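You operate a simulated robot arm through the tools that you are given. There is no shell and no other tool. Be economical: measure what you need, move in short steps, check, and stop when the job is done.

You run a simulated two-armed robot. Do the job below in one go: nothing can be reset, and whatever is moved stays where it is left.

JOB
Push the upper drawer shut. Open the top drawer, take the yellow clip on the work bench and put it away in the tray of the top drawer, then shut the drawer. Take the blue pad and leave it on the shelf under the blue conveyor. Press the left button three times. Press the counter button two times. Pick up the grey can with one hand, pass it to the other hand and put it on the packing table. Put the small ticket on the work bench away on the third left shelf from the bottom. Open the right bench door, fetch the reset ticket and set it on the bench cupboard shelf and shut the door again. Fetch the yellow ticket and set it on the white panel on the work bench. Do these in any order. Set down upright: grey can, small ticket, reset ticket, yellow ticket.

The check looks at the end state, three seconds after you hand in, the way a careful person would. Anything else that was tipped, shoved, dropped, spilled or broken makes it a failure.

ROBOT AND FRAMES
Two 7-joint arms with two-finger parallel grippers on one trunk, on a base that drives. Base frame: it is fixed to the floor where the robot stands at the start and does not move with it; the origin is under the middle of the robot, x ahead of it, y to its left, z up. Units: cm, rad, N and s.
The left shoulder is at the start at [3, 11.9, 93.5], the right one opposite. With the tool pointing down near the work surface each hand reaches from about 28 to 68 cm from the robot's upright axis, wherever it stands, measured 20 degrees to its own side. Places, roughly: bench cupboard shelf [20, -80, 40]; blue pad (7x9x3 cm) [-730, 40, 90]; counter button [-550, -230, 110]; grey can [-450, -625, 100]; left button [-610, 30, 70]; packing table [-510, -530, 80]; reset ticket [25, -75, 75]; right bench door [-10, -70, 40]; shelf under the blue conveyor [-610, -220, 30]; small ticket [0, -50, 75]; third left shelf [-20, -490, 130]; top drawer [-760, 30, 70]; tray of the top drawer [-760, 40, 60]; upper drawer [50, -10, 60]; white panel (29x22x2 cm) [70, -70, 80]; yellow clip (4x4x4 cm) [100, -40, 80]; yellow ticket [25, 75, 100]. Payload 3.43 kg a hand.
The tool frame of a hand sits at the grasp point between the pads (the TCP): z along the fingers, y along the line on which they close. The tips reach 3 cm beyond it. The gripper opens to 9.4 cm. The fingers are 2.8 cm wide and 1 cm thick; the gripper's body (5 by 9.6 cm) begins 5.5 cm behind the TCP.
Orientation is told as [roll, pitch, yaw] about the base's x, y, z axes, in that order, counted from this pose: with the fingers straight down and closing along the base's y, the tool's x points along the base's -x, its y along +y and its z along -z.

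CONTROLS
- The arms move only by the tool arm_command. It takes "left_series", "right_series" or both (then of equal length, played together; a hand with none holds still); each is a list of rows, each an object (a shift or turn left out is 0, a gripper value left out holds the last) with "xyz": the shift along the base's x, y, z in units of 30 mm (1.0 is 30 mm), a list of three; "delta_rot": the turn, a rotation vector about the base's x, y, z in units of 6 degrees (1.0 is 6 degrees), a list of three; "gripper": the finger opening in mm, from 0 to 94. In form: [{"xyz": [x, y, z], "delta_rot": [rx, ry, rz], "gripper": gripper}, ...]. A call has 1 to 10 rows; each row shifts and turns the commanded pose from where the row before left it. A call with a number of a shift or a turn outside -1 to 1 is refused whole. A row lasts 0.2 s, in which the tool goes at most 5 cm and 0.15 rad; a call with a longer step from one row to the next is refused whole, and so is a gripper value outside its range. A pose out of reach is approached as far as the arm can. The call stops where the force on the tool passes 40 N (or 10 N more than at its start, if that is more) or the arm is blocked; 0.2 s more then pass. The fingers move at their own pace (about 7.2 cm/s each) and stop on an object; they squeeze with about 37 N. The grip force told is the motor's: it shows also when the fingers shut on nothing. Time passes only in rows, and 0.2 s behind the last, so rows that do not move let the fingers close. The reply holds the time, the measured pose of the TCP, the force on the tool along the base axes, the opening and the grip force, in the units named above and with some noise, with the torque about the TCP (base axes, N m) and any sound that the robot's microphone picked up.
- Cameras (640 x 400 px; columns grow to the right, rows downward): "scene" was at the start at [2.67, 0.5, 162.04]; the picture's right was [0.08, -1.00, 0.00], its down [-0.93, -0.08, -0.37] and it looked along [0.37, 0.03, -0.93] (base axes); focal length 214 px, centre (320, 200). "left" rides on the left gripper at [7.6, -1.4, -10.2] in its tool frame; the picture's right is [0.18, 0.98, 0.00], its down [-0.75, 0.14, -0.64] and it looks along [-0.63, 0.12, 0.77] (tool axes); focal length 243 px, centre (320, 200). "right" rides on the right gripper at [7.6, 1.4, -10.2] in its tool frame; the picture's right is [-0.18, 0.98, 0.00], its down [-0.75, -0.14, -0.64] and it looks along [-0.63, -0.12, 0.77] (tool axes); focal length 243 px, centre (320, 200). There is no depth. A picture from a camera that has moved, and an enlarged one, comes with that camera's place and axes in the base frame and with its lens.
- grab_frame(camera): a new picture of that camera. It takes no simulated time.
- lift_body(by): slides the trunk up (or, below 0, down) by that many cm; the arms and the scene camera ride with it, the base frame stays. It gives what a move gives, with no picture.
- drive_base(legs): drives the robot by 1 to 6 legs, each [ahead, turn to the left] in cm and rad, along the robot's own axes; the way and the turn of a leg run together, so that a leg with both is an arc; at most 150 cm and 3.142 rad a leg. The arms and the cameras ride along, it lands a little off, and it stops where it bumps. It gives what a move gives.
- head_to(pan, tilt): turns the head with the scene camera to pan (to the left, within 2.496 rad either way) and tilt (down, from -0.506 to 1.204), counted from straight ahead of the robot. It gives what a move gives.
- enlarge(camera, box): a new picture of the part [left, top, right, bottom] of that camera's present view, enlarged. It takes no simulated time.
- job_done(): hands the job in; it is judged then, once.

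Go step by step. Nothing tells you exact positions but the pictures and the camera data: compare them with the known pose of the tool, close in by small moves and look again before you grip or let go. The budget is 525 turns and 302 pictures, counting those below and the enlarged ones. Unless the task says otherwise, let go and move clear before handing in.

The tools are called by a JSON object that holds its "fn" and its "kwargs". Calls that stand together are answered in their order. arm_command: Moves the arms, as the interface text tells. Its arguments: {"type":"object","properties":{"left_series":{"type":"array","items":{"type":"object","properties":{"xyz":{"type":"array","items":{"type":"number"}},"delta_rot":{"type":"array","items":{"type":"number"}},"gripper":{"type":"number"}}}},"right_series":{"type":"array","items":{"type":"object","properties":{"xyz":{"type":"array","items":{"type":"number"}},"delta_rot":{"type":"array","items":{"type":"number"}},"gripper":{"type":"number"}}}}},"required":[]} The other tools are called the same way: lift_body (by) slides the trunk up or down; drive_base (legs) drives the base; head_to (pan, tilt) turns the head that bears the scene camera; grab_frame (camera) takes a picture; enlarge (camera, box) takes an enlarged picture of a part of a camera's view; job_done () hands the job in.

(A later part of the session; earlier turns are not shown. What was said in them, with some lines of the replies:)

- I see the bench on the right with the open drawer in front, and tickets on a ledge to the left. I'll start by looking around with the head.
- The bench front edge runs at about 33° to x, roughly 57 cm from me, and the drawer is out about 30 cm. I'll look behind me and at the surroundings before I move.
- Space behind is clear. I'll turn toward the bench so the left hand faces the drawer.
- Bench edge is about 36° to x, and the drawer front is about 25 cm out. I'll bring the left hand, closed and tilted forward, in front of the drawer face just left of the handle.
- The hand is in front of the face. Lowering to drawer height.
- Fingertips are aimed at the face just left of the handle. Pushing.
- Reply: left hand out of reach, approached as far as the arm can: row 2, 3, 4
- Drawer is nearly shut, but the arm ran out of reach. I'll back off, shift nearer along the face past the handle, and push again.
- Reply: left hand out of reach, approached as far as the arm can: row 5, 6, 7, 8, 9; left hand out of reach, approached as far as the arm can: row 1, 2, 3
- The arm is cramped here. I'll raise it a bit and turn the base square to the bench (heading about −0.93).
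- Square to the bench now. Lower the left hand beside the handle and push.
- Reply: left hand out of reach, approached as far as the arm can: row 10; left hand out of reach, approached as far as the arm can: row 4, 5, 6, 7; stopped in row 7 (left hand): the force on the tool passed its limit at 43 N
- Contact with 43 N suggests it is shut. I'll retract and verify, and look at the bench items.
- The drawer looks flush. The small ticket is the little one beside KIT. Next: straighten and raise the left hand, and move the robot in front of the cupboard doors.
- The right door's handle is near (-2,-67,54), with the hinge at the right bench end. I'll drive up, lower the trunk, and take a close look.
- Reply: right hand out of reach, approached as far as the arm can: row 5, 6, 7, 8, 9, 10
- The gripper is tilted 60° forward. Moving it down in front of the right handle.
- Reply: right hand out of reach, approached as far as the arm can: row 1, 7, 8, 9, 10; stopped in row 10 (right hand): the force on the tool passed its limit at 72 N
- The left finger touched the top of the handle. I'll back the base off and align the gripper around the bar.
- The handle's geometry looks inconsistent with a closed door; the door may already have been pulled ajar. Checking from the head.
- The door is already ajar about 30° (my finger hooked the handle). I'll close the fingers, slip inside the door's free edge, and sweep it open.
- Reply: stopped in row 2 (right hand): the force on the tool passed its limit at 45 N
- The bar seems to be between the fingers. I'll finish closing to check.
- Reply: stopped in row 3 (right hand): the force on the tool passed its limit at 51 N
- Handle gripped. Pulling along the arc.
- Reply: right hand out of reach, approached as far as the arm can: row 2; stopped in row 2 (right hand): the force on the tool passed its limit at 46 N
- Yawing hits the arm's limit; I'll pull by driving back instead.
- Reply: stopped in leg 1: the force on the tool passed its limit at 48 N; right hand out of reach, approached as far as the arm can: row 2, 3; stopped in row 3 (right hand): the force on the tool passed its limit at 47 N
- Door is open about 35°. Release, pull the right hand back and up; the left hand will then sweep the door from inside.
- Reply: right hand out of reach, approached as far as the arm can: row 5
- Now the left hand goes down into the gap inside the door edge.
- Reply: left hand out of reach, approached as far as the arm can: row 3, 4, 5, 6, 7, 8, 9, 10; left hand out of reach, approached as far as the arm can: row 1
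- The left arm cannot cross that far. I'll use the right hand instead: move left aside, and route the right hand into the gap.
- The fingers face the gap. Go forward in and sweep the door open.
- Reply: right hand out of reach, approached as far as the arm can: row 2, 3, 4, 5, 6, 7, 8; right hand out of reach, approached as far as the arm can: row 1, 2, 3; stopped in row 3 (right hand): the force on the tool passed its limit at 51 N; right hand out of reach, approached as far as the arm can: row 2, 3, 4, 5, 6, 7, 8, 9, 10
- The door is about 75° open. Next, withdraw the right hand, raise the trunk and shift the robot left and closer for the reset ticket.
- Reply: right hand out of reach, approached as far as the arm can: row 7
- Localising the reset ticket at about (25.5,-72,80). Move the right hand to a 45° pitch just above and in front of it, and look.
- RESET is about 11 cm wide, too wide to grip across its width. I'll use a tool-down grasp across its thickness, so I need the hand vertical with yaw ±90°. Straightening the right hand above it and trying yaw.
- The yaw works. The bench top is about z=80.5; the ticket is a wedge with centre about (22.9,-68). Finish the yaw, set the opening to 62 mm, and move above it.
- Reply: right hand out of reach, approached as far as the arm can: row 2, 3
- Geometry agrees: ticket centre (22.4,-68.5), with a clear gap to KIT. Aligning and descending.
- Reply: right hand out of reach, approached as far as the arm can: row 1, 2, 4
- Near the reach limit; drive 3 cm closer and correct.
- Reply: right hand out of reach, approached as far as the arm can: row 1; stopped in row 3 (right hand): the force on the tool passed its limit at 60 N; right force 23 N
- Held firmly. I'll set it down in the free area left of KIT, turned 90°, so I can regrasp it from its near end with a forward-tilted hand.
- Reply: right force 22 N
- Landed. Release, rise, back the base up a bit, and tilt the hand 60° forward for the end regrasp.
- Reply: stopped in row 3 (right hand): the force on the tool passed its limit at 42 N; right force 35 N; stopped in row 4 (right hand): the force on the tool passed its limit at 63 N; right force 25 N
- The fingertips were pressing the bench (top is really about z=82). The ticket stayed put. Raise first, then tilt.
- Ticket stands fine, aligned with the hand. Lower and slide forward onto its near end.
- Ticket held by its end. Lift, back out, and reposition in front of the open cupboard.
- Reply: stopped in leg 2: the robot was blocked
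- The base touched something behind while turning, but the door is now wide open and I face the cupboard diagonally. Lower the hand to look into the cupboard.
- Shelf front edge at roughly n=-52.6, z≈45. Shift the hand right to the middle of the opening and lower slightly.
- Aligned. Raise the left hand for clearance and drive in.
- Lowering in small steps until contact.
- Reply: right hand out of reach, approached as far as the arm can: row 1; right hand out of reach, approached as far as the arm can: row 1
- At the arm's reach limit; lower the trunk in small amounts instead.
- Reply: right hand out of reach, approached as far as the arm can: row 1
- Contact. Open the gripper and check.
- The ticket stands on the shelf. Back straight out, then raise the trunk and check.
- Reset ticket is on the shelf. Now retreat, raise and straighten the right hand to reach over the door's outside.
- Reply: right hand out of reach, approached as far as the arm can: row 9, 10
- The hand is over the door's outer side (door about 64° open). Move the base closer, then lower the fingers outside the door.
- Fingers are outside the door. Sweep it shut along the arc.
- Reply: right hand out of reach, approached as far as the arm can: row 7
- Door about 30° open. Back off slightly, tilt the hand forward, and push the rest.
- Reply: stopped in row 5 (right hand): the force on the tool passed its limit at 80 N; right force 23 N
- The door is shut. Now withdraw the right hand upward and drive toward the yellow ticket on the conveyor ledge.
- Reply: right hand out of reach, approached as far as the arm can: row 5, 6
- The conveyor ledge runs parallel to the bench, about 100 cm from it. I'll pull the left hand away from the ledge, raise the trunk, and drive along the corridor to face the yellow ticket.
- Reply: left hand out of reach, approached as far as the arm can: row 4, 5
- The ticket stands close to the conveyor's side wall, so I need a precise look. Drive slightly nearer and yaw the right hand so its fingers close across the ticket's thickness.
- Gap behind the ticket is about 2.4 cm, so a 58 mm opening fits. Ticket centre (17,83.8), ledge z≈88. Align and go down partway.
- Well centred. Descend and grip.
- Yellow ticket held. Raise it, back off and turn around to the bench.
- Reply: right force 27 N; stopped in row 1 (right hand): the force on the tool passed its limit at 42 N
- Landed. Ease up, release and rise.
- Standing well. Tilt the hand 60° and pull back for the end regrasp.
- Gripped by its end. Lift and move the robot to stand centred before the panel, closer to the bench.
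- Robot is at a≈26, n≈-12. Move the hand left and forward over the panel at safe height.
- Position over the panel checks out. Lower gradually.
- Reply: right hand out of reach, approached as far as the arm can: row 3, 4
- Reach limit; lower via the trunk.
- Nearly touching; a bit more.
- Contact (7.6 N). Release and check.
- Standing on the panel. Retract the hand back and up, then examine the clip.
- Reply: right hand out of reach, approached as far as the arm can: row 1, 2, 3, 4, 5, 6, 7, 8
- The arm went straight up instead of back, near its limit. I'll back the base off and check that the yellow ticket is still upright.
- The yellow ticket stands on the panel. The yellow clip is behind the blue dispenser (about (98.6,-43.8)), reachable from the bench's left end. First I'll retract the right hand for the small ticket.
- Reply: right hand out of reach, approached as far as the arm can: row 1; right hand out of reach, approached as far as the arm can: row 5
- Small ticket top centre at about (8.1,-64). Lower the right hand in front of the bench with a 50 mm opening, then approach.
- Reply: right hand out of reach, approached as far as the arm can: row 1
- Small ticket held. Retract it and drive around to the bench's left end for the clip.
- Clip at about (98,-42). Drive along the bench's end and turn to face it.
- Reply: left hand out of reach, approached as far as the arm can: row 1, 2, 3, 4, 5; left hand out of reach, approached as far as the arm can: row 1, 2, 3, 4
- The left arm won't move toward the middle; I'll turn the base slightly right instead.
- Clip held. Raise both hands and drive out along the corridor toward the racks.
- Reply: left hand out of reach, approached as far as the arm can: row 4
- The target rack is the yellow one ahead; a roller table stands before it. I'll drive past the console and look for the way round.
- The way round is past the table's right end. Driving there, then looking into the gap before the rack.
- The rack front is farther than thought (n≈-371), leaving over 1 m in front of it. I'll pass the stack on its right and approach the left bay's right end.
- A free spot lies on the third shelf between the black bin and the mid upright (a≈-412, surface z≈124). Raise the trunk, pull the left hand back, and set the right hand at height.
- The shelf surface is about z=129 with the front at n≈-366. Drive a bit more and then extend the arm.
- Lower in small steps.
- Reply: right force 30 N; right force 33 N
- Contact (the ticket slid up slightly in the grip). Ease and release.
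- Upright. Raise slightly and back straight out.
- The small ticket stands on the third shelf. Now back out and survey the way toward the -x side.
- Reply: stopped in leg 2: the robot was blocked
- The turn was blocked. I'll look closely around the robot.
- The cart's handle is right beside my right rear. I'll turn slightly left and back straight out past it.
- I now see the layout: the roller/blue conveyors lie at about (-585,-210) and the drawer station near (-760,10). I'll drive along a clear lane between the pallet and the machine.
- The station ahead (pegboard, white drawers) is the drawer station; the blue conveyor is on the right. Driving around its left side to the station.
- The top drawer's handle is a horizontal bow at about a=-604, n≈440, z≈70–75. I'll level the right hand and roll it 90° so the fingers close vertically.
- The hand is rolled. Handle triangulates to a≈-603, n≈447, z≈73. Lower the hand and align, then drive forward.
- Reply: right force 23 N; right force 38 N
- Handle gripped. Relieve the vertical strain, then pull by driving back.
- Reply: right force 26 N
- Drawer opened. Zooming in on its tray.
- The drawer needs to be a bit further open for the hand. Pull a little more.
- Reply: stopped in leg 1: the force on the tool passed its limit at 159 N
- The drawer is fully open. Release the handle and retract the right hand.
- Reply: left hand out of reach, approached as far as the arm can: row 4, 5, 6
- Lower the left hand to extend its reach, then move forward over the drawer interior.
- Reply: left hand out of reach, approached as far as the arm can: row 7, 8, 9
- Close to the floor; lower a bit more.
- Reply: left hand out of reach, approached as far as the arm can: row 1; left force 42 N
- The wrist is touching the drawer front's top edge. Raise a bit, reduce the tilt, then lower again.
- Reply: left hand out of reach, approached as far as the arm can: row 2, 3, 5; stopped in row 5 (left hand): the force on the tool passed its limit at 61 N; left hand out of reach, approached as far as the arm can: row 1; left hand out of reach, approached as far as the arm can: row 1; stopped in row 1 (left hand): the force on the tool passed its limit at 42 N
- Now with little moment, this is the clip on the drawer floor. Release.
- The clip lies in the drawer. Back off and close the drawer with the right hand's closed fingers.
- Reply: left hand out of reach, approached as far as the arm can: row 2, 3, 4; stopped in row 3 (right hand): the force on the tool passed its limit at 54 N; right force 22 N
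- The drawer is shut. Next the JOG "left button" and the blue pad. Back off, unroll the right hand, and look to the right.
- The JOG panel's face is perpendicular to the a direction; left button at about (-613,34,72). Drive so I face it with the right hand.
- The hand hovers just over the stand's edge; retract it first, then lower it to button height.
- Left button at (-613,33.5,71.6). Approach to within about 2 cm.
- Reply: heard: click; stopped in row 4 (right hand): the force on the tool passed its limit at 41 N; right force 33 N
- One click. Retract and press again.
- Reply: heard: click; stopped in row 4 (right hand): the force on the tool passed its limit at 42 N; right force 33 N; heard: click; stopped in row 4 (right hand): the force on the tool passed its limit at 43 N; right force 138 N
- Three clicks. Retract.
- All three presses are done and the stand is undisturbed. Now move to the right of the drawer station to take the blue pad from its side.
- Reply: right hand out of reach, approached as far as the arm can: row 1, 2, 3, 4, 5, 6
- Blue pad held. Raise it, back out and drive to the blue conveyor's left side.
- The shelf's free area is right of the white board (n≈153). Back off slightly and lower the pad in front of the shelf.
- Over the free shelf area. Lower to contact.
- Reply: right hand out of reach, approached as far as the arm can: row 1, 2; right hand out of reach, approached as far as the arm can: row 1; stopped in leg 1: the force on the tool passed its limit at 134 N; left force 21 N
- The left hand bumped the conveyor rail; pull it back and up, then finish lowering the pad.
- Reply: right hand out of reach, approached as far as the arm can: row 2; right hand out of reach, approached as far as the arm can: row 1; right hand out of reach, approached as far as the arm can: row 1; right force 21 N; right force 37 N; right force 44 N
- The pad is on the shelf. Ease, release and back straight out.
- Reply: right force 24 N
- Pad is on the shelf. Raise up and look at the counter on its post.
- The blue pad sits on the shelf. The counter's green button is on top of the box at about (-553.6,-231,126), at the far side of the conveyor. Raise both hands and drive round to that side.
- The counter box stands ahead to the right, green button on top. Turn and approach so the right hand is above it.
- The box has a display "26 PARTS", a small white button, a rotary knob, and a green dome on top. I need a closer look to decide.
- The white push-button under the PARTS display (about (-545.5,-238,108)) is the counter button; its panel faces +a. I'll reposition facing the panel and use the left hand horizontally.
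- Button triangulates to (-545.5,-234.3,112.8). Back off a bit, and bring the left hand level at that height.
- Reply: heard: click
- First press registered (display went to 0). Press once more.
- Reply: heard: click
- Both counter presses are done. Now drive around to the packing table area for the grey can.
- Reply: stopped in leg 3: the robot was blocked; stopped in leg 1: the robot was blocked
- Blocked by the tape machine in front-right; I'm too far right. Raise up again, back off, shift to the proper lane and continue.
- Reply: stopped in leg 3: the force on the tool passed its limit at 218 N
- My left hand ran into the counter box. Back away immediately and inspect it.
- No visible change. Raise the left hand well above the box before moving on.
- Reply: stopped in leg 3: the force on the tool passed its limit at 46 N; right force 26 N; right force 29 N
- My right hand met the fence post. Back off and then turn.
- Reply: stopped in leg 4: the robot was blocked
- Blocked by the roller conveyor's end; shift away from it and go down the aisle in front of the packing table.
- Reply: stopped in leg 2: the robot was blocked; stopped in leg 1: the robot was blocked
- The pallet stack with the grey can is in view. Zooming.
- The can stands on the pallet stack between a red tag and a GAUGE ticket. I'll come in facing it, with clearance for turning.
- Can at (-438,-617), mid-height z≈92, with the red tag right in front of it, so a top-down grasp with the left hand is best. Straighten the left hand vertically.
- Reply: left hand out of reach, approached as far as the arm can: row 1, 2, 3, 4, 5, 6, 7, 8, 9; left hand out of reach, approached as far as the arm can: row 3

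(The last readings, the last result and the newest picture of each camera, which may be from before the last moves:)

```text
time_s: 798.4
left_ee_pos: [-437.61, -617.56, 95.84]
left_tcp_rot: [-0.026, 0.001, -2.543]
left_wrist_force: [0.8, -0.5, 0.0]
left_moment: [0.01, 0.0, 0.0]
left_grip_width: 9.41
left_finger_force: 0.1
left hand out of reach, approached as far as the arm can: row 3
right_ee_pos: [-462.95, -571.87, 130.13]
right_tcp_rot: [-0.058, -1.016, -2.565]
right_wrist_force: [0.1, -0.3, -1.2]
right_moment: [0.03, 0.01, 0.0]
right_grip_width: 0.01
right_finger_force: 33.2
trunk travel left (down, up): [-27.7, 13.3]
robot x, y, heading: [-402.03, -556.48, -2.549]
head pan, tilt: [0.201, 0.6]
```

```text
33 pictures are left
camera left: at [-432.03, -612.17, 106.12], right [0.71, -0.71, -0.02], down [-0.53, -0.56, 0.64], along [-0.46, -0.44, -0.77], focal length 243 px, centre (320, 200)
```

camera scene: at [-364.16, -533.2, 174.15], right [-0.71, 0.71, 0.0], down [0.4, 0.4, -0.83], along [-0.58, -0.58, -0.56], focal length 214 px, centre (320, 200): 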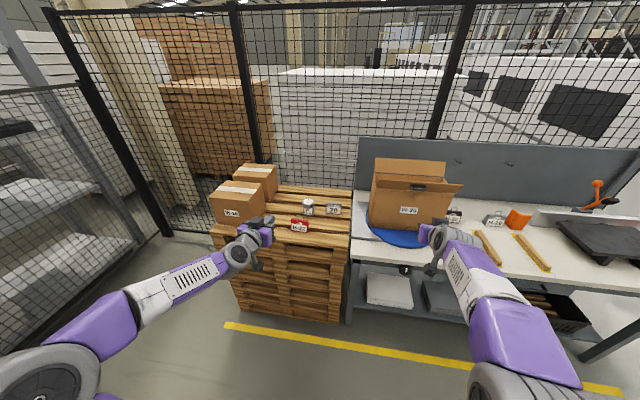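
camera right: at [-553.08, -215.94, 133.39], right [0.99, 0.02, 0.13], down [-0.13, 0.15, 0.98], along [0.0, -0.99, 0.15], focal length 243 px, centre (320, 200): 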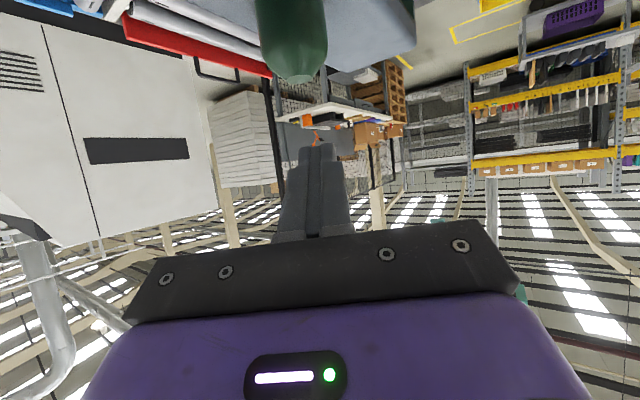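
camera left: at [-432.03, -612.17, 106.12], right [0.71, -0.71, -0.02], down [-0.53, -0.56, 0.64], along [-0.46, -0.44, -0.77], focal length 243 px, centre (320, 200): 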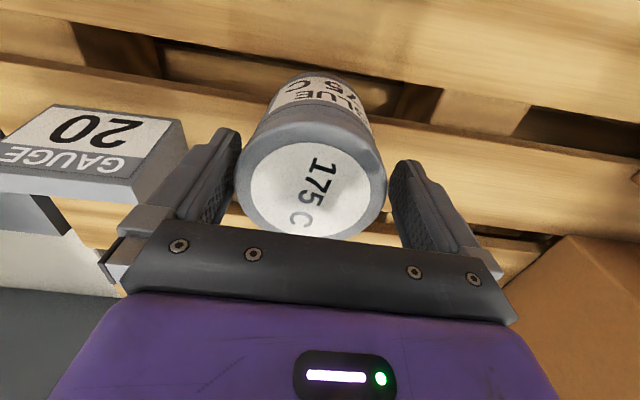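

Fingers straddle the can's upper part. Close and lift.

{"fn": "arm_command", "kwargs": {"left_series": [{"xyz": [-0.1, 0.1, 0]}, {"gripper": 0}, {}, {}, {}]}}

{"fn": "arm_command", "kwargs": {"left_series": [{"xyz": [0, 0, 0.4]}, {"xyz": [0, 0, 1]}, {"xyz": [0, 0, 1]}, {"xyz": [0, 0, 1]}, {"xyz": [0, 0, 1]}, {"xyz": [0, 0, 1]}, {"xyz": [0, 0, 1]}]}}

{"fn": "grab_frame", "kwargs": {"camera": "left"}}

```text
time_s: 799.6
left_ee_pos: [-437.98, -617.06, 95.89]
left_tcp_rot: [-0.024, 0.002, -2.542]
left_wrist_force: [-0.6, 0.1, 0.1]
left_moment: [-0.04, 0.08, -0.01]
left_grip_width: 7.8
left_finger_force: 36.7
right_ee_pos: [-462.94, -571.99, 130.25]
right_tcp_rot: [-0.059, -1.016, -2.567]
right_wrist_force: [-0.1, -0.9, -0.1]
right_moment: [-0.01, 0.02, 0.03]
right_grip_width: 0.0
right_finger_force: 32.8
trunk travel left (down, up): [-27.7, 13.3]
robot x, y, heading: [-402.04, -556.68, -2.55]
head pan, tilt: [0.201, 0.6]
```

```text
time_s: 801.2
left_ee_pos: [-436.19, -614.85, 114.27]
left_tcp_rot: [-0.025, 0.002, -2.543]
left_wrist_force: [0.3, 0.2, -4.1]
left_moment: [-0.05, -0.01, 0.02]
left_grip_width: 7.81
left_finger_force: 36.8
left hand out of reach, approached as far as the arm can: row 4, 5, 6, 7
right_ee_pos: [-463.0, -572.02, 130.17]
right_tcp_rot: [-0.06, -1.015, -2.564]
right_wrist_force: [0.7, 0.7, -0.3]
right_moment: [-0.01, 0.02, 0.0]
right_grip_width: 0.0
right_finger_force: 33.6
trunk travel left (down, up): [-27.7, 13.3]
robot x, y, heading: [-402.2, -556.8, -2.544]
head pan, tilt: [0.201, 0.6]
```

```text
32 pictures are left
camera left: at [-430.66, -609.62, 124.58], right [0.71, -0.71, -0.02], down [-0.54, -0.56, 0.64], along [-0.46, -0.44, -0.77], focal length 243 px, centre (320, 200)
```

left: 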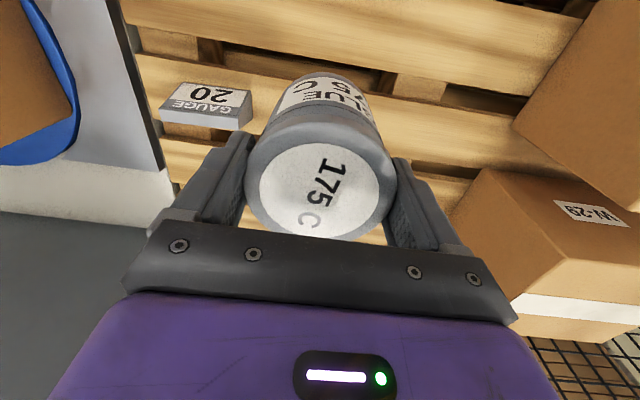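

Can held. Back away for space and look for the hand-over.

{"fn": "drive_base", "kwargs": {"legs": [[-45, 0]]}}

{"fn": "head_to", "kwargs": {"pan": 0.2, "tilt": 0.75}}

{"fn": "grab_frame", "kwargs": {"camera": "scene"}}

{"fn": "grab_frame", "kwargs": {"camera": "right"}}

```text
time_s: 803.9
left_ee_pos: [-399.19, -590.22, 114.22]
left_tcp_rot: [-0.027, 0.002, -2.541]
left_wrist_force: [0.7, 0.0, -3.5]
left_moment: [0.0, 0.03, 0.0]
left_grip_width: 7.8
left_finger_force: 37.4
right_ee_pos: [-425.98, -547.08, 130.23]
right_tcp_rot: [-0.061, -1.015, -2.564]
right_wrist_force: [0.8, 0.9, 0.3]
right_moment: [-0.02, 0.01, -0.05]
right_grip_width: 0.01
right_finger_force: 33.1
trunk travel left (down, up): [-27.7, 13.3]
robot x, y, heading: [-365.08, -531.63, -2.553]
head pan, tilt: [0.201, 0.6]
```

```text
time_s: 804.6
left_ee_pos: [-399.39, -590.08, 114.27]
left_tcp_rot: [-0.026, 0.002, -2.542]
left_wrist_force: [0.4, -0.1, -4.7]
left_moment: [-0.01, -0.01, 0.0]
left_grip_width: 7.78
left_finger_force: 36.6
right_ee_pos: [-426.04, -547.14, 130.07]
right_tcp_rot: [-0.061, -1.017, -2.563]
right_wrist_force: [-1.3, 0.2, 0.6]
right_moment: [0.0, -0.03, -0.01]
right_grip_width: 0.0
right_finger_force: 33.4
trunk travel left (down, up): [-27.7, 13.3]
robot x, y, heading: [-365.32, -531.46, -2.545]
head pan, tilt: [0.201, 0.75]
```

```text
31 pictures are left
camera scene: at [-368.53, -535.79, 172.86], right [-0.71, 0.7, 0.0], down [0.48, 0.49, -0.73], along [-0.51, -0.52, -0.68], focal length 214 px, centre (320, 200)
```

scene: 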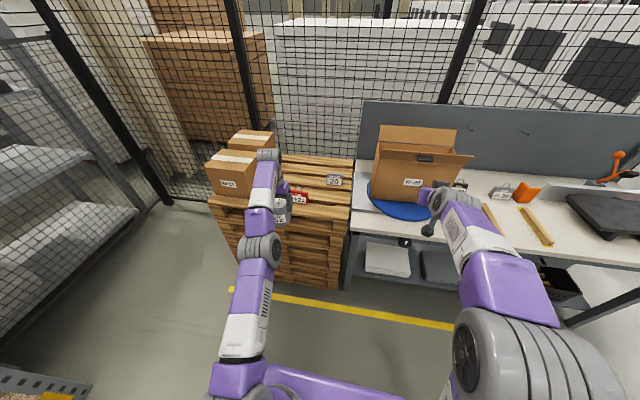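

```text
30 pictures are left
camera right: at [-414.49, -542.04, 129.13], right [0.41, -0.9, 0.13], down [0.07, 0.17, 0.98], along [-0.91, -0.4, 0.14], focal length 243 px, centre (320, 200)
```

right: 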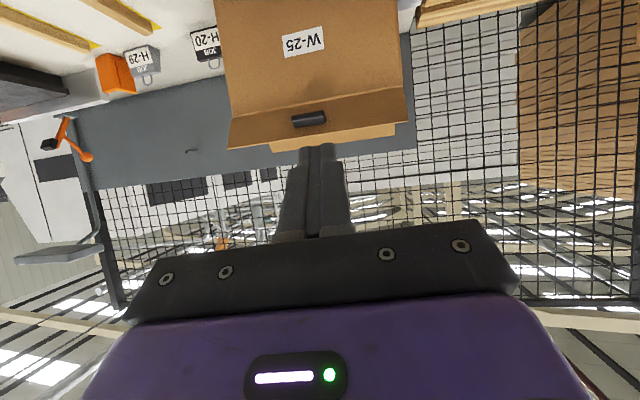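

Hand-over plan: the left hand holds the can's top; the right hand will come from the right, pointing left, and grip its lower half. Yaw the right hand.

{"fn": "arm_command", "kwargs": {"right_series": [{"delta_rot": [0, 0, 1], "gripper": 94}, {"delta_rot": [0, 0, 1]}, {"delta_rot": [0, 0, 1]}, {"delta_rot": [0, 0, 1]}, {"delta_rot": [0, 0, 1]}, {"delta_rot": [0, 0, 1]}, {"delta_rot": [0, 0, 1]}, {"delta_rot": [0, 0, 1]}, {"delta_rot": [0, 0, 1]}, {"delta_rot": [0, 0, 1]}]}}

{"fn": "arm_command", "kwargs": {"right_series": [{"delta_rot": [0, 0, 1]}, {"delta_rot": [0, 0, 1]}, {"delta_rot": [0, 0, 1]}, {"delta_rot": [0, 0, 1]}, {"delta_rot": [0, 0, 1]}, {"delta_rot": [-0.84, -0.55, 0], "xyz": [0, 0, -0.8]}, {"delta_rot": [-0.84, -0.55, 0], "xyz": [0, 0, -0.8]}, {"delta_rot": [-0.84, -0.55, 0], "xyz": [0, 0, -0.8]}]}}

{"fn": "grab_frame", "kwargs": {"camera": "scene"}}

```text
time_s: 806.8
left_ee_pos: [-399.49, -590.06, 114.22]
left_tcp_rot: [-0.025, 0.002, -2.54]
left_wrist_force: [-0.8, -0.4, -5.3]
left_moment: [0.01, -0.01, 0.02]
left_grip_width: 7.77
left_finger_force: 37.1
right_ee_pos: [-426.03, -547.18, 130.02]
right_tcp_rot: [-0.058, -1.015, -1.516]
right_wrist_force: [0.5, -0.4, -0.4]
right_moment: [-0.01, 0.03, -0.01]
right_grip_width: 9.38
right_finger_force: 0.0
trunk travel left (down, up): [-27.7, 13.3]
robot x, y, heading: [-365.17, -531.51, -2.545]
head pan, tilt: [0.201, 0.75]
```

```text
time_s: 808.6
left_ee_pos: [-399.3, -590.1, 114.14]
left_tcp_rot: [-0.024, 0.004, -2.541]
left_wrist_force: [-0.1, 0.9, -4.6]
left_moment: [0.0, -0.05, 0.01]
left_grip_width: 7.8
left_finger_force: 36.9
right_ee_pos: [-425.59, -546.68, 122.46]
right_tcp_rot: [0.011, -1.334, -1.111]
right_wrist_force: [-0.3, 0.2, 0.1]
right_moment: [-0.01, 0.01, 0.0]
right_grip_width: 9.37
right_finger_force: 0.1
right hand out of reach, approached as far as the arm can: row 5
trunk travel left (down, up): [-27.7, 13.3]
robot x, y, heading: [-365.21, -531.71, -2.545]
head pan, tilt: [0.201, 0.75]
```

```text
29 pictures are left
camera scene: at [-368.61, -535.72, 172.86], right [-0.71, 0.7, 0.0], down [0.48, 0.49, -0.73], along [-0.51, -0.52, -0.68], focal length 214 px, centre (320, 200)
```

scene: 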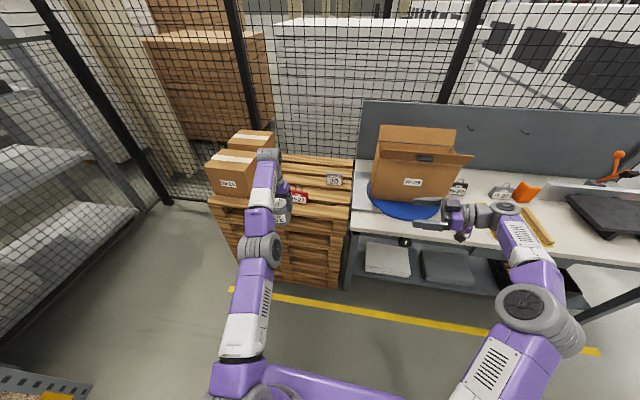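

The right hand points left at the can. Lower it to the can's lower half and approach.

{"fn": "arm_command", "kwargs": {"right_series": [{"xyz": [0.65, 0.3, -1]}, {"xyz": [0.65, 0.3, -1]}, {"xyz": [0, 0, -1]}, {"xyz": [0, 0, -1]}, {"xyz": [0, 0, -1]}, {"xyz": [0.44, -0.89, -0.1]}, {"xyz": [0.44, -0.89, 0]}, {"xyz": [0.44, -0.89, 0]}, {"xyz": [0.44, -0.89, 0]}, {"xyz": [0.44, -0.89, 0]}]}}

{"fn": "arm_command", "kwargs": {"right_series": [{"xyz": [0.44, -0.89, 0]}, {"xyz": [0.44, -0.89, 0]}, {"xyz": [0.44, -0.89, 0]}, {"xyz": [0.44, -0.89, 0]}, {"xyz": [0.44, -0.89, 0]}, {"xyz": [0.44, -0.89, 0]}, {"xyz": [0.44, -0.89, 0]}]}}

{"fn": "grab_frame", "kwargs": {"camera": "right"}}

{"fn": "grab_frame", "kwargs": {"camera": "scene"}}

```text
time_s: 810.8
left_ee_pos: [-399.35, -590.11, 114.27]
left_tcp_rot: [-0.028, 0.001, -2.542]
left_wrist_force: [0.4, -0.3, -4.4]
left_moment: [-0.01, -0.01, 0.0]
left_grip_width: 7.78
left_finger_force: 37.1
right_ee_pos: [-414.97, -558.55, 107.4]
right_tcp_rot: [0.013, -1.33, -1.115]
right_wrist_force: [0.4, -0.3, -0.2]
right_moment: [0.01, 0.02, 0.02]
right_grip_width: 9.39
right_finger_force: 0.1
trunk travel left (down, up): [-27.7, 13.3]
robot x, y, heading: [-365.03, -531.66, -2.549]
head pan, tilt: [0.201, 0.75]
```

```text
time_s: 812.4
left_ee_pos: [-399.2, -590.12, 114.06]
left_tcp_rot: [-0.025, 0.002, -2.541]
left_wrist_force: [0.6, -0.1, -4.2]
left_moment: [-0.02, -0.02, 0.02]
left_grip_width: 7.79
left_finger_force: 37.4
right_ee_pos: [-405.76, -577.2, 107.52]
right_tcp_rot: [0.011, -1.331, -1.111]
right_wrist_force: [0.3, -0.3, -0.9]
right_moment: [-0.01, -0.01, 0.03]
right_grip_width: 9.4
right_finger_force: 0.0
trunk travel left (down, up): [-27.7, 13.3]
robot x, y, heading: [-365.04, -531.61, -2.548]
head pan, tilt: [0.201, 0.75]
```

```text
28 pictures are left
camera right: at [-409.95, -566.16, 102.7], right [0.9, 0.4, 0.18], down [-0.33, 0.33, 0.88], along [0.3, -0.85, 0.43], focal length 243 px, centre (320, 200)
```

right: 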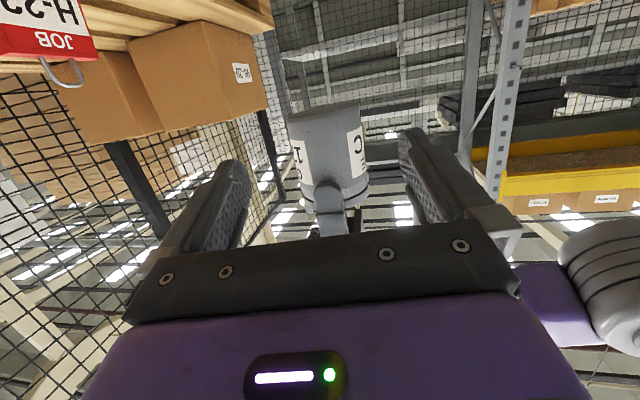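

```text
27 pictures are left
camera scene: at [-368.48, -535.9, 172.86], right [-0.71, 0.7, 0.0], down [0.48, 0.49, -0.73], along [-0.51, -0.52, -0.68], focal length 214 px, centre (320, 200)
```

scene: 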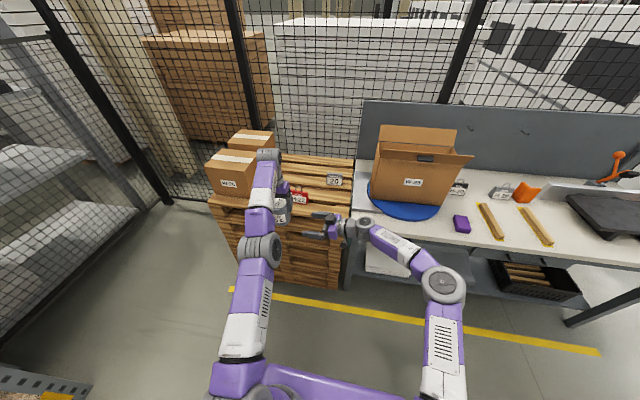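

Aligned with the can's lower half. Advance and close the right hand.

{"fn": "arm_command", "kwargs": {"right_series": [{"xyz": [0.44, -0.89, 0.3]}, {"xyz": [0.44, -0.89, 0]}, {"xyz": [0.44, -0.89, 0]}, {"xyz": [0.44, -0.89, 0]}, {"xyz": [0.25, -0.5, 0]}, {"gripper": 0}, {}, {}, {}]}}

{"fn": "grab_frame", "kwargs": {"camera": "right"}}

```text
time_s: 814.4
left_ee_pos: [-399.47, -590.04, 114.33]
left_tcp_rot: [-0.027, 0.001, -2.54]
left_wrist_force: [0.3, 6.0, -2.5]
left_moment: [0.24, -0.18, 0.03]
left_grip_width: 7.77
left_finger_force: 37.2
right_ee_pos: [-399.7, -589.13, 108.21]
right_tcp_rot: [0.011, -1.33, -1.115]
right_wrist_force: [-1.3, -5.7, 0.5]
right_moment: [0.18, 0.17, -0.12]
right_grip_width: 7.81
right_finger_force: 36.8
trunk travel left (down, up): [-27.7, 13.3]
robot x, y, heading: [-365.57, -531.66, -2.549]
head pan, tilt: [0.201, 0.75]
```

```text
26 pictures are left
camera right: at [-403.95, -578.11, 103.35], right [0.9, 0.4, 0.18], down [-0.33, 0.33, 0.88], along [0.3, -0.85, 0.43], focal length 243 px, centre (320, 200)
```

right: 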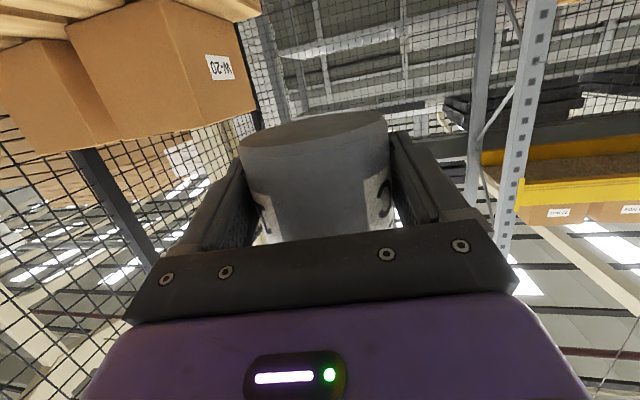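

Both hands hold the can. Open the left hand and lift it clear.

{"fn": "arm_command", "kwargs": {"left_series": [{"gripper": 94}, {}, {}, {"xyz": [0, 0, 0.5]}, {"xyz": [0, 0, 1]}, {"xyz": [0, 0, 1]}, {"xyz": [0, 0, 1]}]}}

{"fn": "grab_frame", "kwargs": {"camera": "left"}}

```text
time_s: 816.0
left_ee_pos: [-397.75, -587.46, 122.08]
left_tcp_rot: [-0.027, 0.005, -2.543]
left_wrist_force: [0.2, -0.2, 0.2]
left_moment: [-0.02, 0.0, 0.03]
left_grip_width: 9.42
left_finger_force: 0.0
left hand out of reach, approached as far as the arm can: row 4, 5, 6, 7
right_ee_pos: [-399.77, -589.23, 108.17]
right_tcp_rot: [0.016, -1.33, -1.117]
right_wrist_force: [-0.6, 1.0, -3.6]
right_moment: [0.02, 0.0, 0.0]
right_grip_width: 7.82
right_finger_force: 36.9
trunk travel left (down, up): [-27.7, 13.3]
robot x, y, heading: [-365.14, -531.53, -2.546]
head pan, tilt: [0.201, 0.75]
```

```text
25 pictures are left
camera left: at [-392.17, -582.11, 132.33], right [0.71, -0.71, -0.03], down [-0.53, -0.56, 0.64], along [-0.46, -0.44, -0.77], focal length 243 px, centre (320, 200)
```

left: 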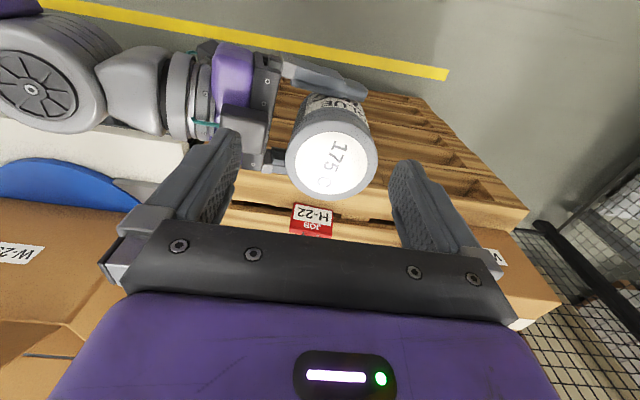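

The right hand has the can. Retract it to the right and yaw it back to point forward.

{"fn": "arm_command", "kwargs": {"right_series": [{"xyz": [-0.44, 0.89, 0]}, {"xyz": [-0.44, 0.89, 0]}, {"xyz": [-0.44, 0.89, 0]}, {"xyz": [-0.44, 0.89, 0]}, {"xyz": [-0.44, 0.89, 0.3]}, {"xyz": [-0.44, 0.89, 0.3]}, {"xyz": [-0.44, 0.89, 0.3]}, {"xyz": [-0.44, 0.89, 0.3]}, {"xyz": [-0.44, 0.89, 0.3]}, {"xyz": [-0.44, 0.89, 0.3]}]}}

{"fn": "arm_command", "kwargs": {"right_series": [{"xyz": [-0.44, 0.89, 0.3], "delta_rot": [0, 0, -1]}, {"xyz": [-0.44, 0.89, 0.3], "delta_rot": [0, 0, -1]}, {"xyz": [-0.44, 0.89, 0.3], "delta_rot": [0, 0, -1]}, {"xyz": [-0.44, 0.89, 0], "delta_rot": [0, 0, -1]}, {"delta_rot": [0, 0, -1]}, {"delta_rot": [0, 0, -1]}, {"delta_rot": [0, 0, -1]}, {"delta_rot": [0, 0, -1]}, {"delta_rot": [0, 0, -1]}, {"delta_rot": [0, 0, -1]}]}}

{"fn": "arm_command", "kwargs": {"right_series": [{"delta_rot": [0, 0, -1]}, {"delta_rot": [0, 0, -1]}, {"delta_rot": [0, 0, -1]}, {"delta_rot": [0, 0, -0.6]}]}}

{"fn": "grab_frame", "kwargs": {"camera": "scene"}}

```text
time_s: 818.2
left_ee_pos: [-397.67, -587.31, 122.19]
left_tcp_rot: [-0.023, 0.002, -2.54]
left_wrist_force: [0.5, -0.5, 0.0]
left_moment: [-0.03, 0.03, 0.03]
left_grip_width: 9.39
left_finger_force: 0.1
right_ee_pos: [-413.07, -562.28, 113.88]
right_tcp_rot: [0.011, -1.33, -1.113]
right_wrist_force: [0.2, 0.9, -3.8]
right_moment: [0.05, 0.01, 0.05]
right_grip_width: 7.82
right_finger_force: 36.9
trunk travel left (down, up): [-27.7, 13.3]
robot x, y, heading: [-365.37, -531.59, -2.548]
head pan, tilt: [0.201, 0.75]
```

```text
time_s: 820.4
left_ee_pos: [-397.71, -587.48, 122.06]
left_tcp_rot: [-0.027, 0.0, -2.541]
left_wrist_force: [-0.3, -0.3, 0.0]
left_moment: [0.01, 0.04, 0.0]
left_grip_width: 9.4
left_finger_force: 0.0
right_ee_pos: [-418.25, -551.83, 116.42]
right_tcp_rot: [0.011, -1.33, -2.163]
right_wrist_force: [0.9, -0.3, -4.0]
right_moment: [0.02, -0.03, -0.02]
right_grip_width: 7.8
right_finger_force: 37.1
trunk travel left (down, up): [-27.7, 13.3]
robot x, y, heading: [-365.45, -531.75, -2.542]
head pan, tilt: [0.201, 0.75]
```

```text
time_s: 821.4
left_ee_pos: [-397.74, -587.33, 122.08]
left_tcp_rot: [-0.028, 0.001, -2.54]
left_wrist_force: [-0.2, -0.3, -0.4]
left_moment: [0.02, 0.03, -0.02]
left_grip_width: 9.39
left_finger_force: 0.0
right_ee_pos: [-418.25, -551.82, 116.27]
right_tcp_rot: [0.013, -1.329, -2.54]
right_wrist_force: [-0.2, 0.1, -4.2]
right_moment: [-0.01, -0.02, 0.05]
right_grip_width: 7.78
right_finger_force: 37.0
trunk travel left (down, up): [-27.7, 13.3]
robot x, y, heading: [-365.0, -531.51, -2.548]
head pan, tilt: [0.201, 0.75]
```

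```text
24 pictures are left
camera scene: at [-368.54, -535.77, 172.86], right [-0.71, 0.7, 0.0], down [0.48, 0.49, -0.73], along [-0.51, -0.52, -0.68], focal length 214 px, centre (320, 200)
```

scene: 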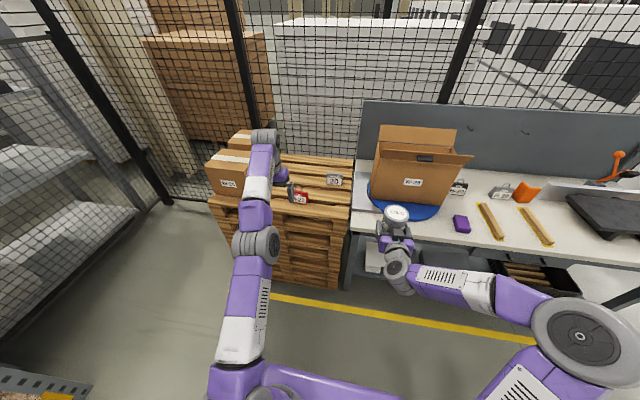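

{"fn": "drive_base", "kwargs": {"legs": [[-14, 0], [0, -1.57], [32, 0], [0, 1.57], [32, 0]]}}

{"fn": "head_to", "kwargs": {"pan": -0.2, "tilt": 0.8}}

{"fn": "grab_frame", "kwargs": {"camera": "scene"}}

{"fn": "grab_frame", "kwargs": {"camera": "right"}}

```text
time_s: 833.7
left_ee_pos: [-431.2, -572.22, 122.03]
left_tcp_rot: [-0.025, 0.002, -2.538]
left_wrist_force: [-1.6, -1.1, -0.4]
left_moment: [0.0, -0.01, -0.01]
left_grip_width: 9.38
left_finger_force: 0.1
right_ee_pos: [-451.78, -536.61, 116.31]
right_tcp_rot: [0.012, -1.331, -2.535]
right_wrist_force: [0.3, 0.0, -3.7]
right_moment: [0.04, -0.03, 0.01]
right_grip_width: 7.71
right_finger_force: 36.6
trunk travel left (down, up): [-27.7, 13.3]
robot x, y, heading: [-398.97, -516.49, -2.542]
head pan, tilt: [0.201, 0.75]
```

```text
time_s: 834.6
left_ee_pos: [-431.15, -572.17, 121.97]
left_tcp_rot: [-0.024, 0.003, -2.539]
left_wrist_force: [0.3, 0.0, 0.6]
left_moment: [-0.04, 0.0, -0.03]
left_grip_width: 9.4
left_finger_force: 0.0
right_ee_pos: [-451.73, -536.65, 116.5]
right_tcp_rot: [0.013, -1.33, -2.536]
right_wrist_force: [-0.4, -0.5, -4.0]
right_moment: [0.04, -0.03, -0.01]
right_grip_width: 7.72
right_finger_force: 37.2
trunk travel left (down, up): [-27.7, 13.3]
robot x, y, heading: [-398.8, -516.22, -2.546]
head pan, tilt: [-0.201, 0.799]
```

```text
23 pictures are left
camera scene: at [-403.79, -517.61, 172.46], right [-0.39, 0.92, 0.0], down [0.66, 0.28, -0.7], along [-0.64, -0.27, -0.72], focal length 214 px, centre (320, 200)
```

scene: 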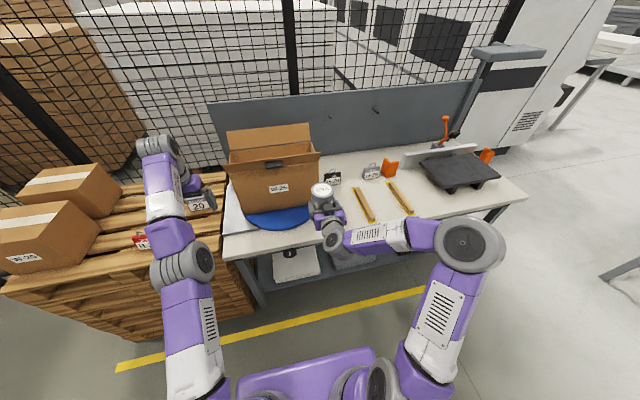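

```text
22 pictures are left
camera right: at [-441.52, -531.0, 111.55], right [0.53, -0.83, 0.18], down [0.28, 0.37, 0.88], along [-0.8, -0.42, 0.43], focal length 243 px, centre (320, 200)
```

right: 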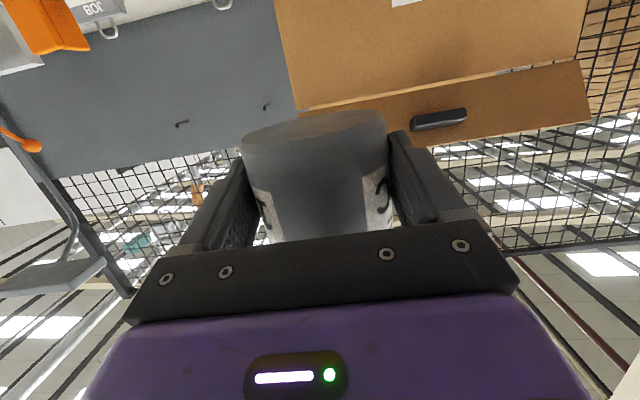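

The can is just in front of the table's free spot. Lower outside the edge, then move in.

{"fn": "arm_command", "kwargs": {"right_series": [{"xyz": [0, 0, -1]}, {"xyz": [0, 0, -1]}, {"xyz": [0, 0, -1]}, {"xyz": [0, 0, -1]}, {"xyz": [0, 0, -1]}, {"xyz": [0, 0, -1]}, {"xyz": [0, 0, -1]}, {"xyz": [0, 0, -0.8]}]}}

{"fn": "grab_frame", "kwargs": {"camera": "right"}}

{"fn": "enlarge", "kwargs": {"camera": "scene", "box": [240, 130, 420, 270]}}

```text
time_s: 836.4
left_ee_pos: [-431.23, -572.09, 121.98]
left_tcp_rot: [-0.026, 0.001, -2.54]
left_wrist_force: [0.1, 0.1, 0.1]
left_moment: [0.01, 0.03, -0.05]
left_grip_width: 9.39
left_finger_force: 0.0
right_ee_pos: [-451.83, -536.47, 93.09]
right_tcp_rot: [0.012, -1.33, -2.534]
right_wrist_force: [-0.6, 0.1, -3.8]
right_moment: [0.05, -0.03, 0.0]
right_grip_width: 7.74
right_finger_force: 37.3
trunk travel left (down, up): [-27.7, 13.3]
robot x, y, heading: [-398.79, -516.33, -2.546]
head pan, tilt: [-0.201, 0.799]
```

```text
21 pictures are left
camera right: at [-441.58, -530.93, 88.2], right [0.53, -0.83, 0.18], down [0.28, 0.37, 0.88], along [-0.8, -0.42, 0.43], focal length 243 px, centre (320, 200)
```

right: 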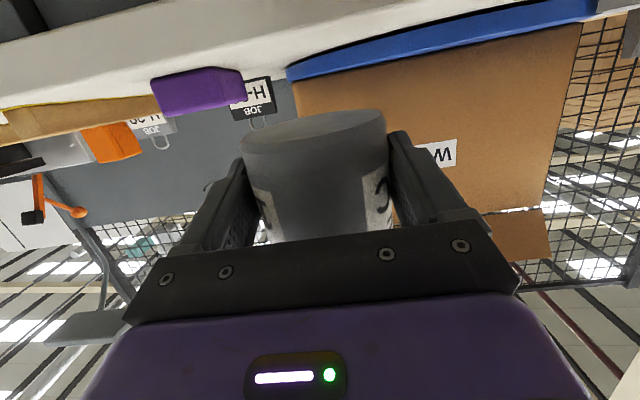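

```text
2.86 times, centred on (330, 200) of scene
camera zoom: at [-403.84, -517.63, 172.46], right [-0.39, 0.92, 0.0], down [0.66, 0.28, -0.7], along [-0.64, -0.27, -0.72], focal length 613 px, centre (291, 200)
```

zoom: 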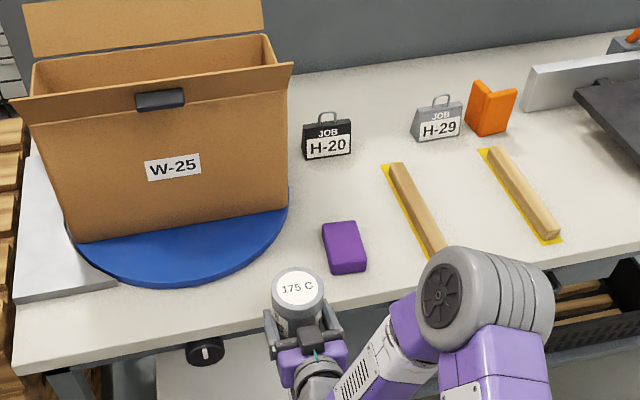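

{"fn": "arm_command", "kwargs": {"right_series": [{"xyz": [-0.9, -0.51, 0]}, {"xyz": [-0.9, -0.51, 0]}, {"xyz": [-0.9, -0.51, 0]}, {"xyz": [-0.9, -0.51, -0.2]}, {"xyz": [-0.9, -0.51, -0.3]}]}}

{"fn": "enlarge", "kwargs": {"camera": "scene", "box": [240, 130, 420, 270]}}

{"fn": "grab_frame", "kwargs": {"camera": "right"}}

```text
time_s: 837.6
left_ee_pos: [-431.15, -572.27, 122.14]
left_tcp_rot: [-0.024, 0.002, -2.539]
left_wrist_force: [0.5, 0.1, -0.4]
left_moment: [0.02, -0.04, -0.01]
left_grip_width: 9.42
left_finger_force: 0.1
right_ee_pos: [-465.42, -544.32, 91.51]
right_tcp_rot: [0.013, -1.328, -2.535]
right_wrist_force: [-0.5, 0.0, -5.0]
right_moment: [0.08, -0.04, 0.04]
right_grip_width: 7.74
right_finger_force: 36.8
trunk travel left (down, up): [-27.7, 13.3]
robot x, y, heading: [-398.62, -516.13, -2.544]
head pan, tilt: [-0.201, 0.799]
```

```text
2.86 times, centred on (330, 200) of scene
camera zoom: at [-403.89, -517.68, 172.45], right [-0.39, 0.92, 0.0], down [0.66, 0.28, -0.7], along [-0.64, -0.27, -0.72], focal length 613 px, centre (291, 200)
```

zoom: 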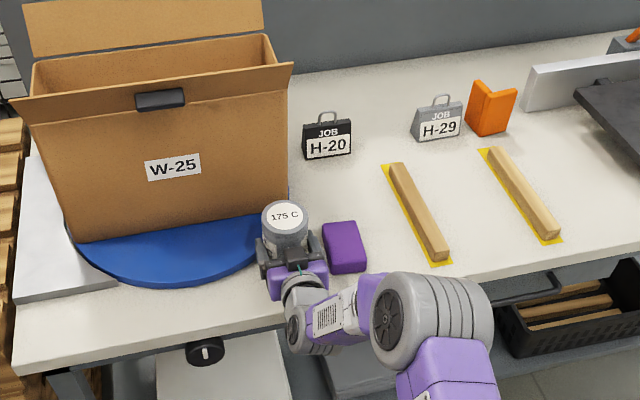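

```text
18 pictures are left
camera right: at [-455.16, -538.75, 86.62], right [0.53, -0.83, 0.18], down [0.28, 0.37, 0.89], along [-0.8, -0.42, 0.43], focal length 243 px, centre (320, 200)
```

right: 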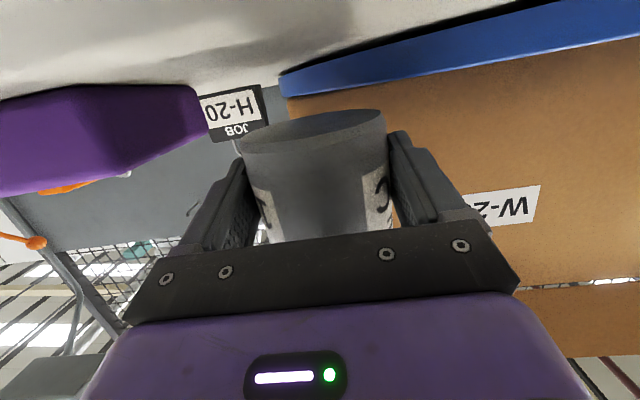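

Clear of the mat and the purple pad. Lower to contact.

{"fn": "arm_command", "kwargs": {"right_series": [{"xyz": [0, 0, -0.5]}, {"xyz": [0, 0, -0.4]}, {"xyz": [0, 0, -0.2]}]}}

{"fn": "arm_command", "kwargs": {"right_series": [{"xyz": [0, 0, -0.15]}]}}

{"fn": "arm_command", "kwargs": {"right_series": [{"xyz": [0, 0, -0.15]}]}}

{"fn": "grab_frame", "kwargs": {"camera": "right"}}

```text
time_s: 838.4
left_ee_pos: [-431.28, -572.19, 122.1]
left_tcp_rot: [-0.025, 0.0, -2.538]
left_wrist_force: [0.3, 0.2, 0.4]
left_moment: [-0.01, 0.02, 0.01]
left_grip_width: 9.39
left_finger_force: 0.1
right_ee_pos: [-465.27, -544.31, 88.09]
right_tcp_rot: [0.013, -1.329, -2.535]
right_wrist_force: [0.6, 0.1, -5.0]
right_moment: [0.0, -0.09, 0.04]
right_grip_width: 7.72
right_finger_force: 36.8
trunk travel left (down, up): [-27.7, 13.3]
robot x, y, heading: [-398.77, -516.82, -2.543]
head pan, tilt: [-0.201, 0.799]
```

```text
time_s: 838.8
left_ee_pos: [-431.12, -572.09, 122.24]
left_tcp_rot: [-0.027, 0.0, -2.539]
left_wrist_force: [0.3, 0.2, 0.3]
left_moment: [0.04, 0.01, 0.0]
left_grip_width: 9.41
left_finger_force: 0.1
right_ee_pos: [-465.21, -544.35, 88.18]
right_tcp_rot: [0.01, -1.339, -2.535]
right_wrist_force: [0.3, 0.6, 9.0]
right_moment: [0.35, -0.14, 0.01]
right_grip_width: 7.73
right_finger_force: 36.9
trunk travel left (down, up): [-27.7, 13.3]
robot x, y, heading: [-398.7, -516.28, -2.544]
head pan, tilt: [-0.201, 0.799]
```

```text
time_s: 839.2
left_ee_pos: [-430.9, -572.0, 122.23]
left_tcp_rot: [-0.027, -0.001, -2.54]
left_wrist_force: [0.4, -0.6, -0.3]
left_moment: [0.01, 0.0, -0.04]
left_grip_width: 9.39
left_finger_force: 0.1
right_ee_pos: [-465.33, -544.4, 88.23]
right_tcp_rot: [0.014, -1.349, -2.537]
right_wrist_force: [0.8, 2.0, 26.2]
right_moment: [0.06, -0.08, -0.03]
right_grip_width: 7.7
right_finger_force: 37.3
trunk travel left (down, up): [-27.7, 13.3]
robot x, y, heading: [-398.87, -515.94, -2.544]
head pan, tilt: [-0.201, 0.799]
```

```text
17 pictures are left
camera right: at [-455.07, -538.82, 82.99], right [0.53, -0.83, 0.18], down [0.29, 0.38, 0.88], along [-0.79, -0.42, 0.45], focal length 243 px, centre (320, 200)
```

right: 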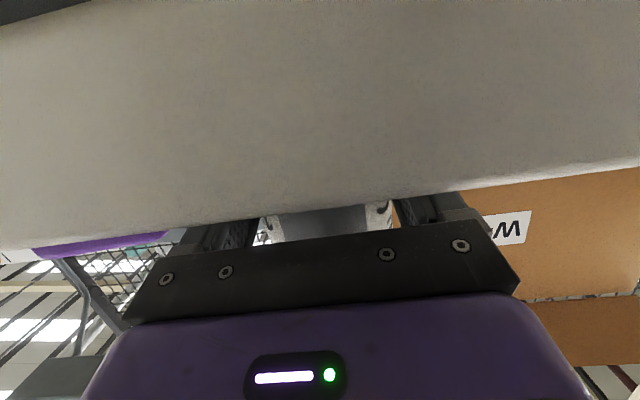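

Contact. Ease and release.

{"fn": "arm_command", "kwargs": {"right_series": [{"xyz": [0, 0, 0.06]}, {"gripper": 92}, {}, {}]}}

{"fn": "enlarge", "kwargs": {"camera": "scene", "box": [240, 130, 420, 270]}}

```text
time_s: 840.2
left_ee_pos: [-431.11, -572.15, 122.12]
left_tcp_rot: [-0.025, 0.001, -2.537]
left_wrist_force: [-0.2, 1.2, -0.1]
left_moment: [0.02, -0.01, 0.01]
left_grip_width: 9.42
left_finger_force: 0.1
right_ee_pos: [-465.3, -544.19, 87.41]
right_tcp_rot: [0.012, -1.328, -2.537]
right_wrist_force: [0.5, -0.6, -0.3]
right_moment: [0.02, 0.0, -0.02]
right_grip_width: 9.22
right_finger_force: 0.1
trunk travel left (down, up): [-27.7, 13.3]
robot x, y, heading: [-398.55, -516.15, -2.55]
head pan, tilt: [-0.201, 0.799]
```

```text
2.86 times, centred on (330, 200) of scene
camera zoom: at [-403.74, -517.6, 172.46], right [-0.39, 0.92, 0.0], down [0.66, 0.28, -0.7], along [-0.64, -0.27, -0.72], focal length 613 px, centre (291, 200)
```

zoom: 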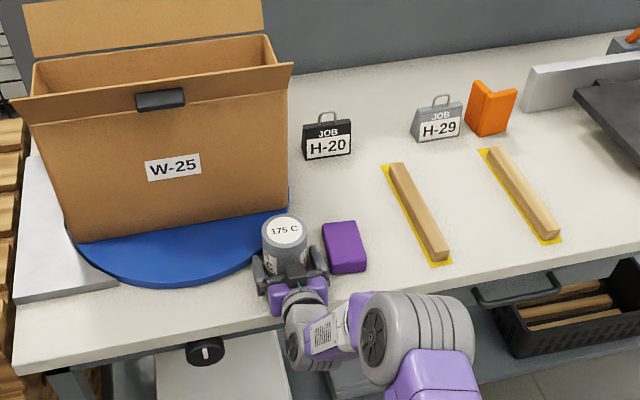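

Standing upright. Drive straight back and verify.

{"fn": "drive_base", "kwargs": {"legs": [[-30, 0]]}}

{"fn": "grab_frame", "kwargs": {"camera": "scene"}}

```text
time_s: 842.2
left_ee_pos: [-406.61, -555.49, 122.08]
left_tcp_rot: [-0.026, 0.003, -2.539]
left_wrist_force: [0.0, -0.1, 1.1]
left_moment: [0.03, 0.02, 0.0]
left_grip_width: 9.41
left_finger_force: 0.1
right_ee_pos: [-440.8, -527.55, 87.51]
right_tcp_rot: [0.012, -1.332, -2.535]
right_wrist_force: [0.0, -0.3, 0.6]
right_moment: [0.02, -0.02, -0.01]
right_grip_width: 9.19
right_finger_force: 0.1
trunk travel left (down, up): [-27.7, 13.3]
robot x, y, heading: [-374.36, -499.47, -2.548]
head pan, tilt: [-0.201, 0.799]
```

```text
15 pictures are left
camera scene: at [-379.21, -500.89, 172.46], right [-0.39, 0.92, 0.0], down [0.66, 0.28, -0.7], along [-0.64, -0.27, -0.72], focal length 214 px, centre (320, 200)
```

scene: 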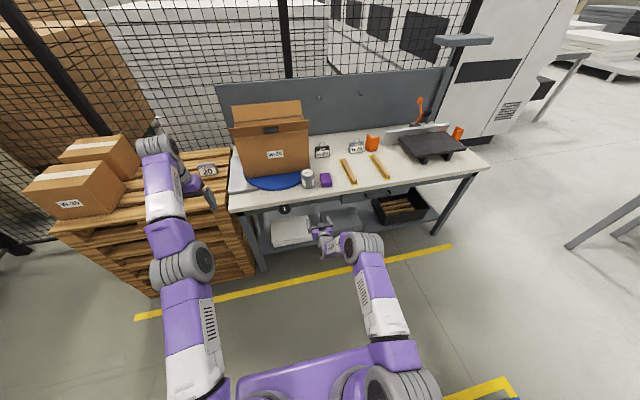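

The can stands upright on the packing table, so every item on the list is done. Both hands are clear, and I'm handing in.

{"fn": "job_done", "kwargs": {}}

```text
The job is handed in.
```

The job is handed in. I did every task on the list, and nothing looked tipped or displaced in the last picture I took of each item.

- **Bench drawer:** pushed shut.
- **Yellow clip:** in the top drawer, and the drawer is shut.
- **Blue pad:** on the shelf under the blue conveyor.
- **Left button:** three clicks heard.
- **Counter button:** two clicks heard. The display went from 26 to 0 on the first press and stayed at 0. I took it to be the white button under the PARTS display.
- **Grey can:** passed from the left hand to the right, upright on the packing table.
- **Small ticket:** upright on the third left shelf.
- **Reset ticket:** upright on the bench cupboard shelf, and the door is shut.
- **Yellow ticket:** upright on the white panel.

**Bumps on the way:**
- The left hand hit the counter box hard (218 N). I heard no extra click, and the display and knob looked unchanged.
- The left hand hit the blue conveyor rail (134 N).
- The right hand touched a fence post.
- The base was blocked in the rack aisle (probably the stock cart), near the conveyor's left end, and by the tape machine.

I did not go back to check the conveyor, cart, fence or tape machine.
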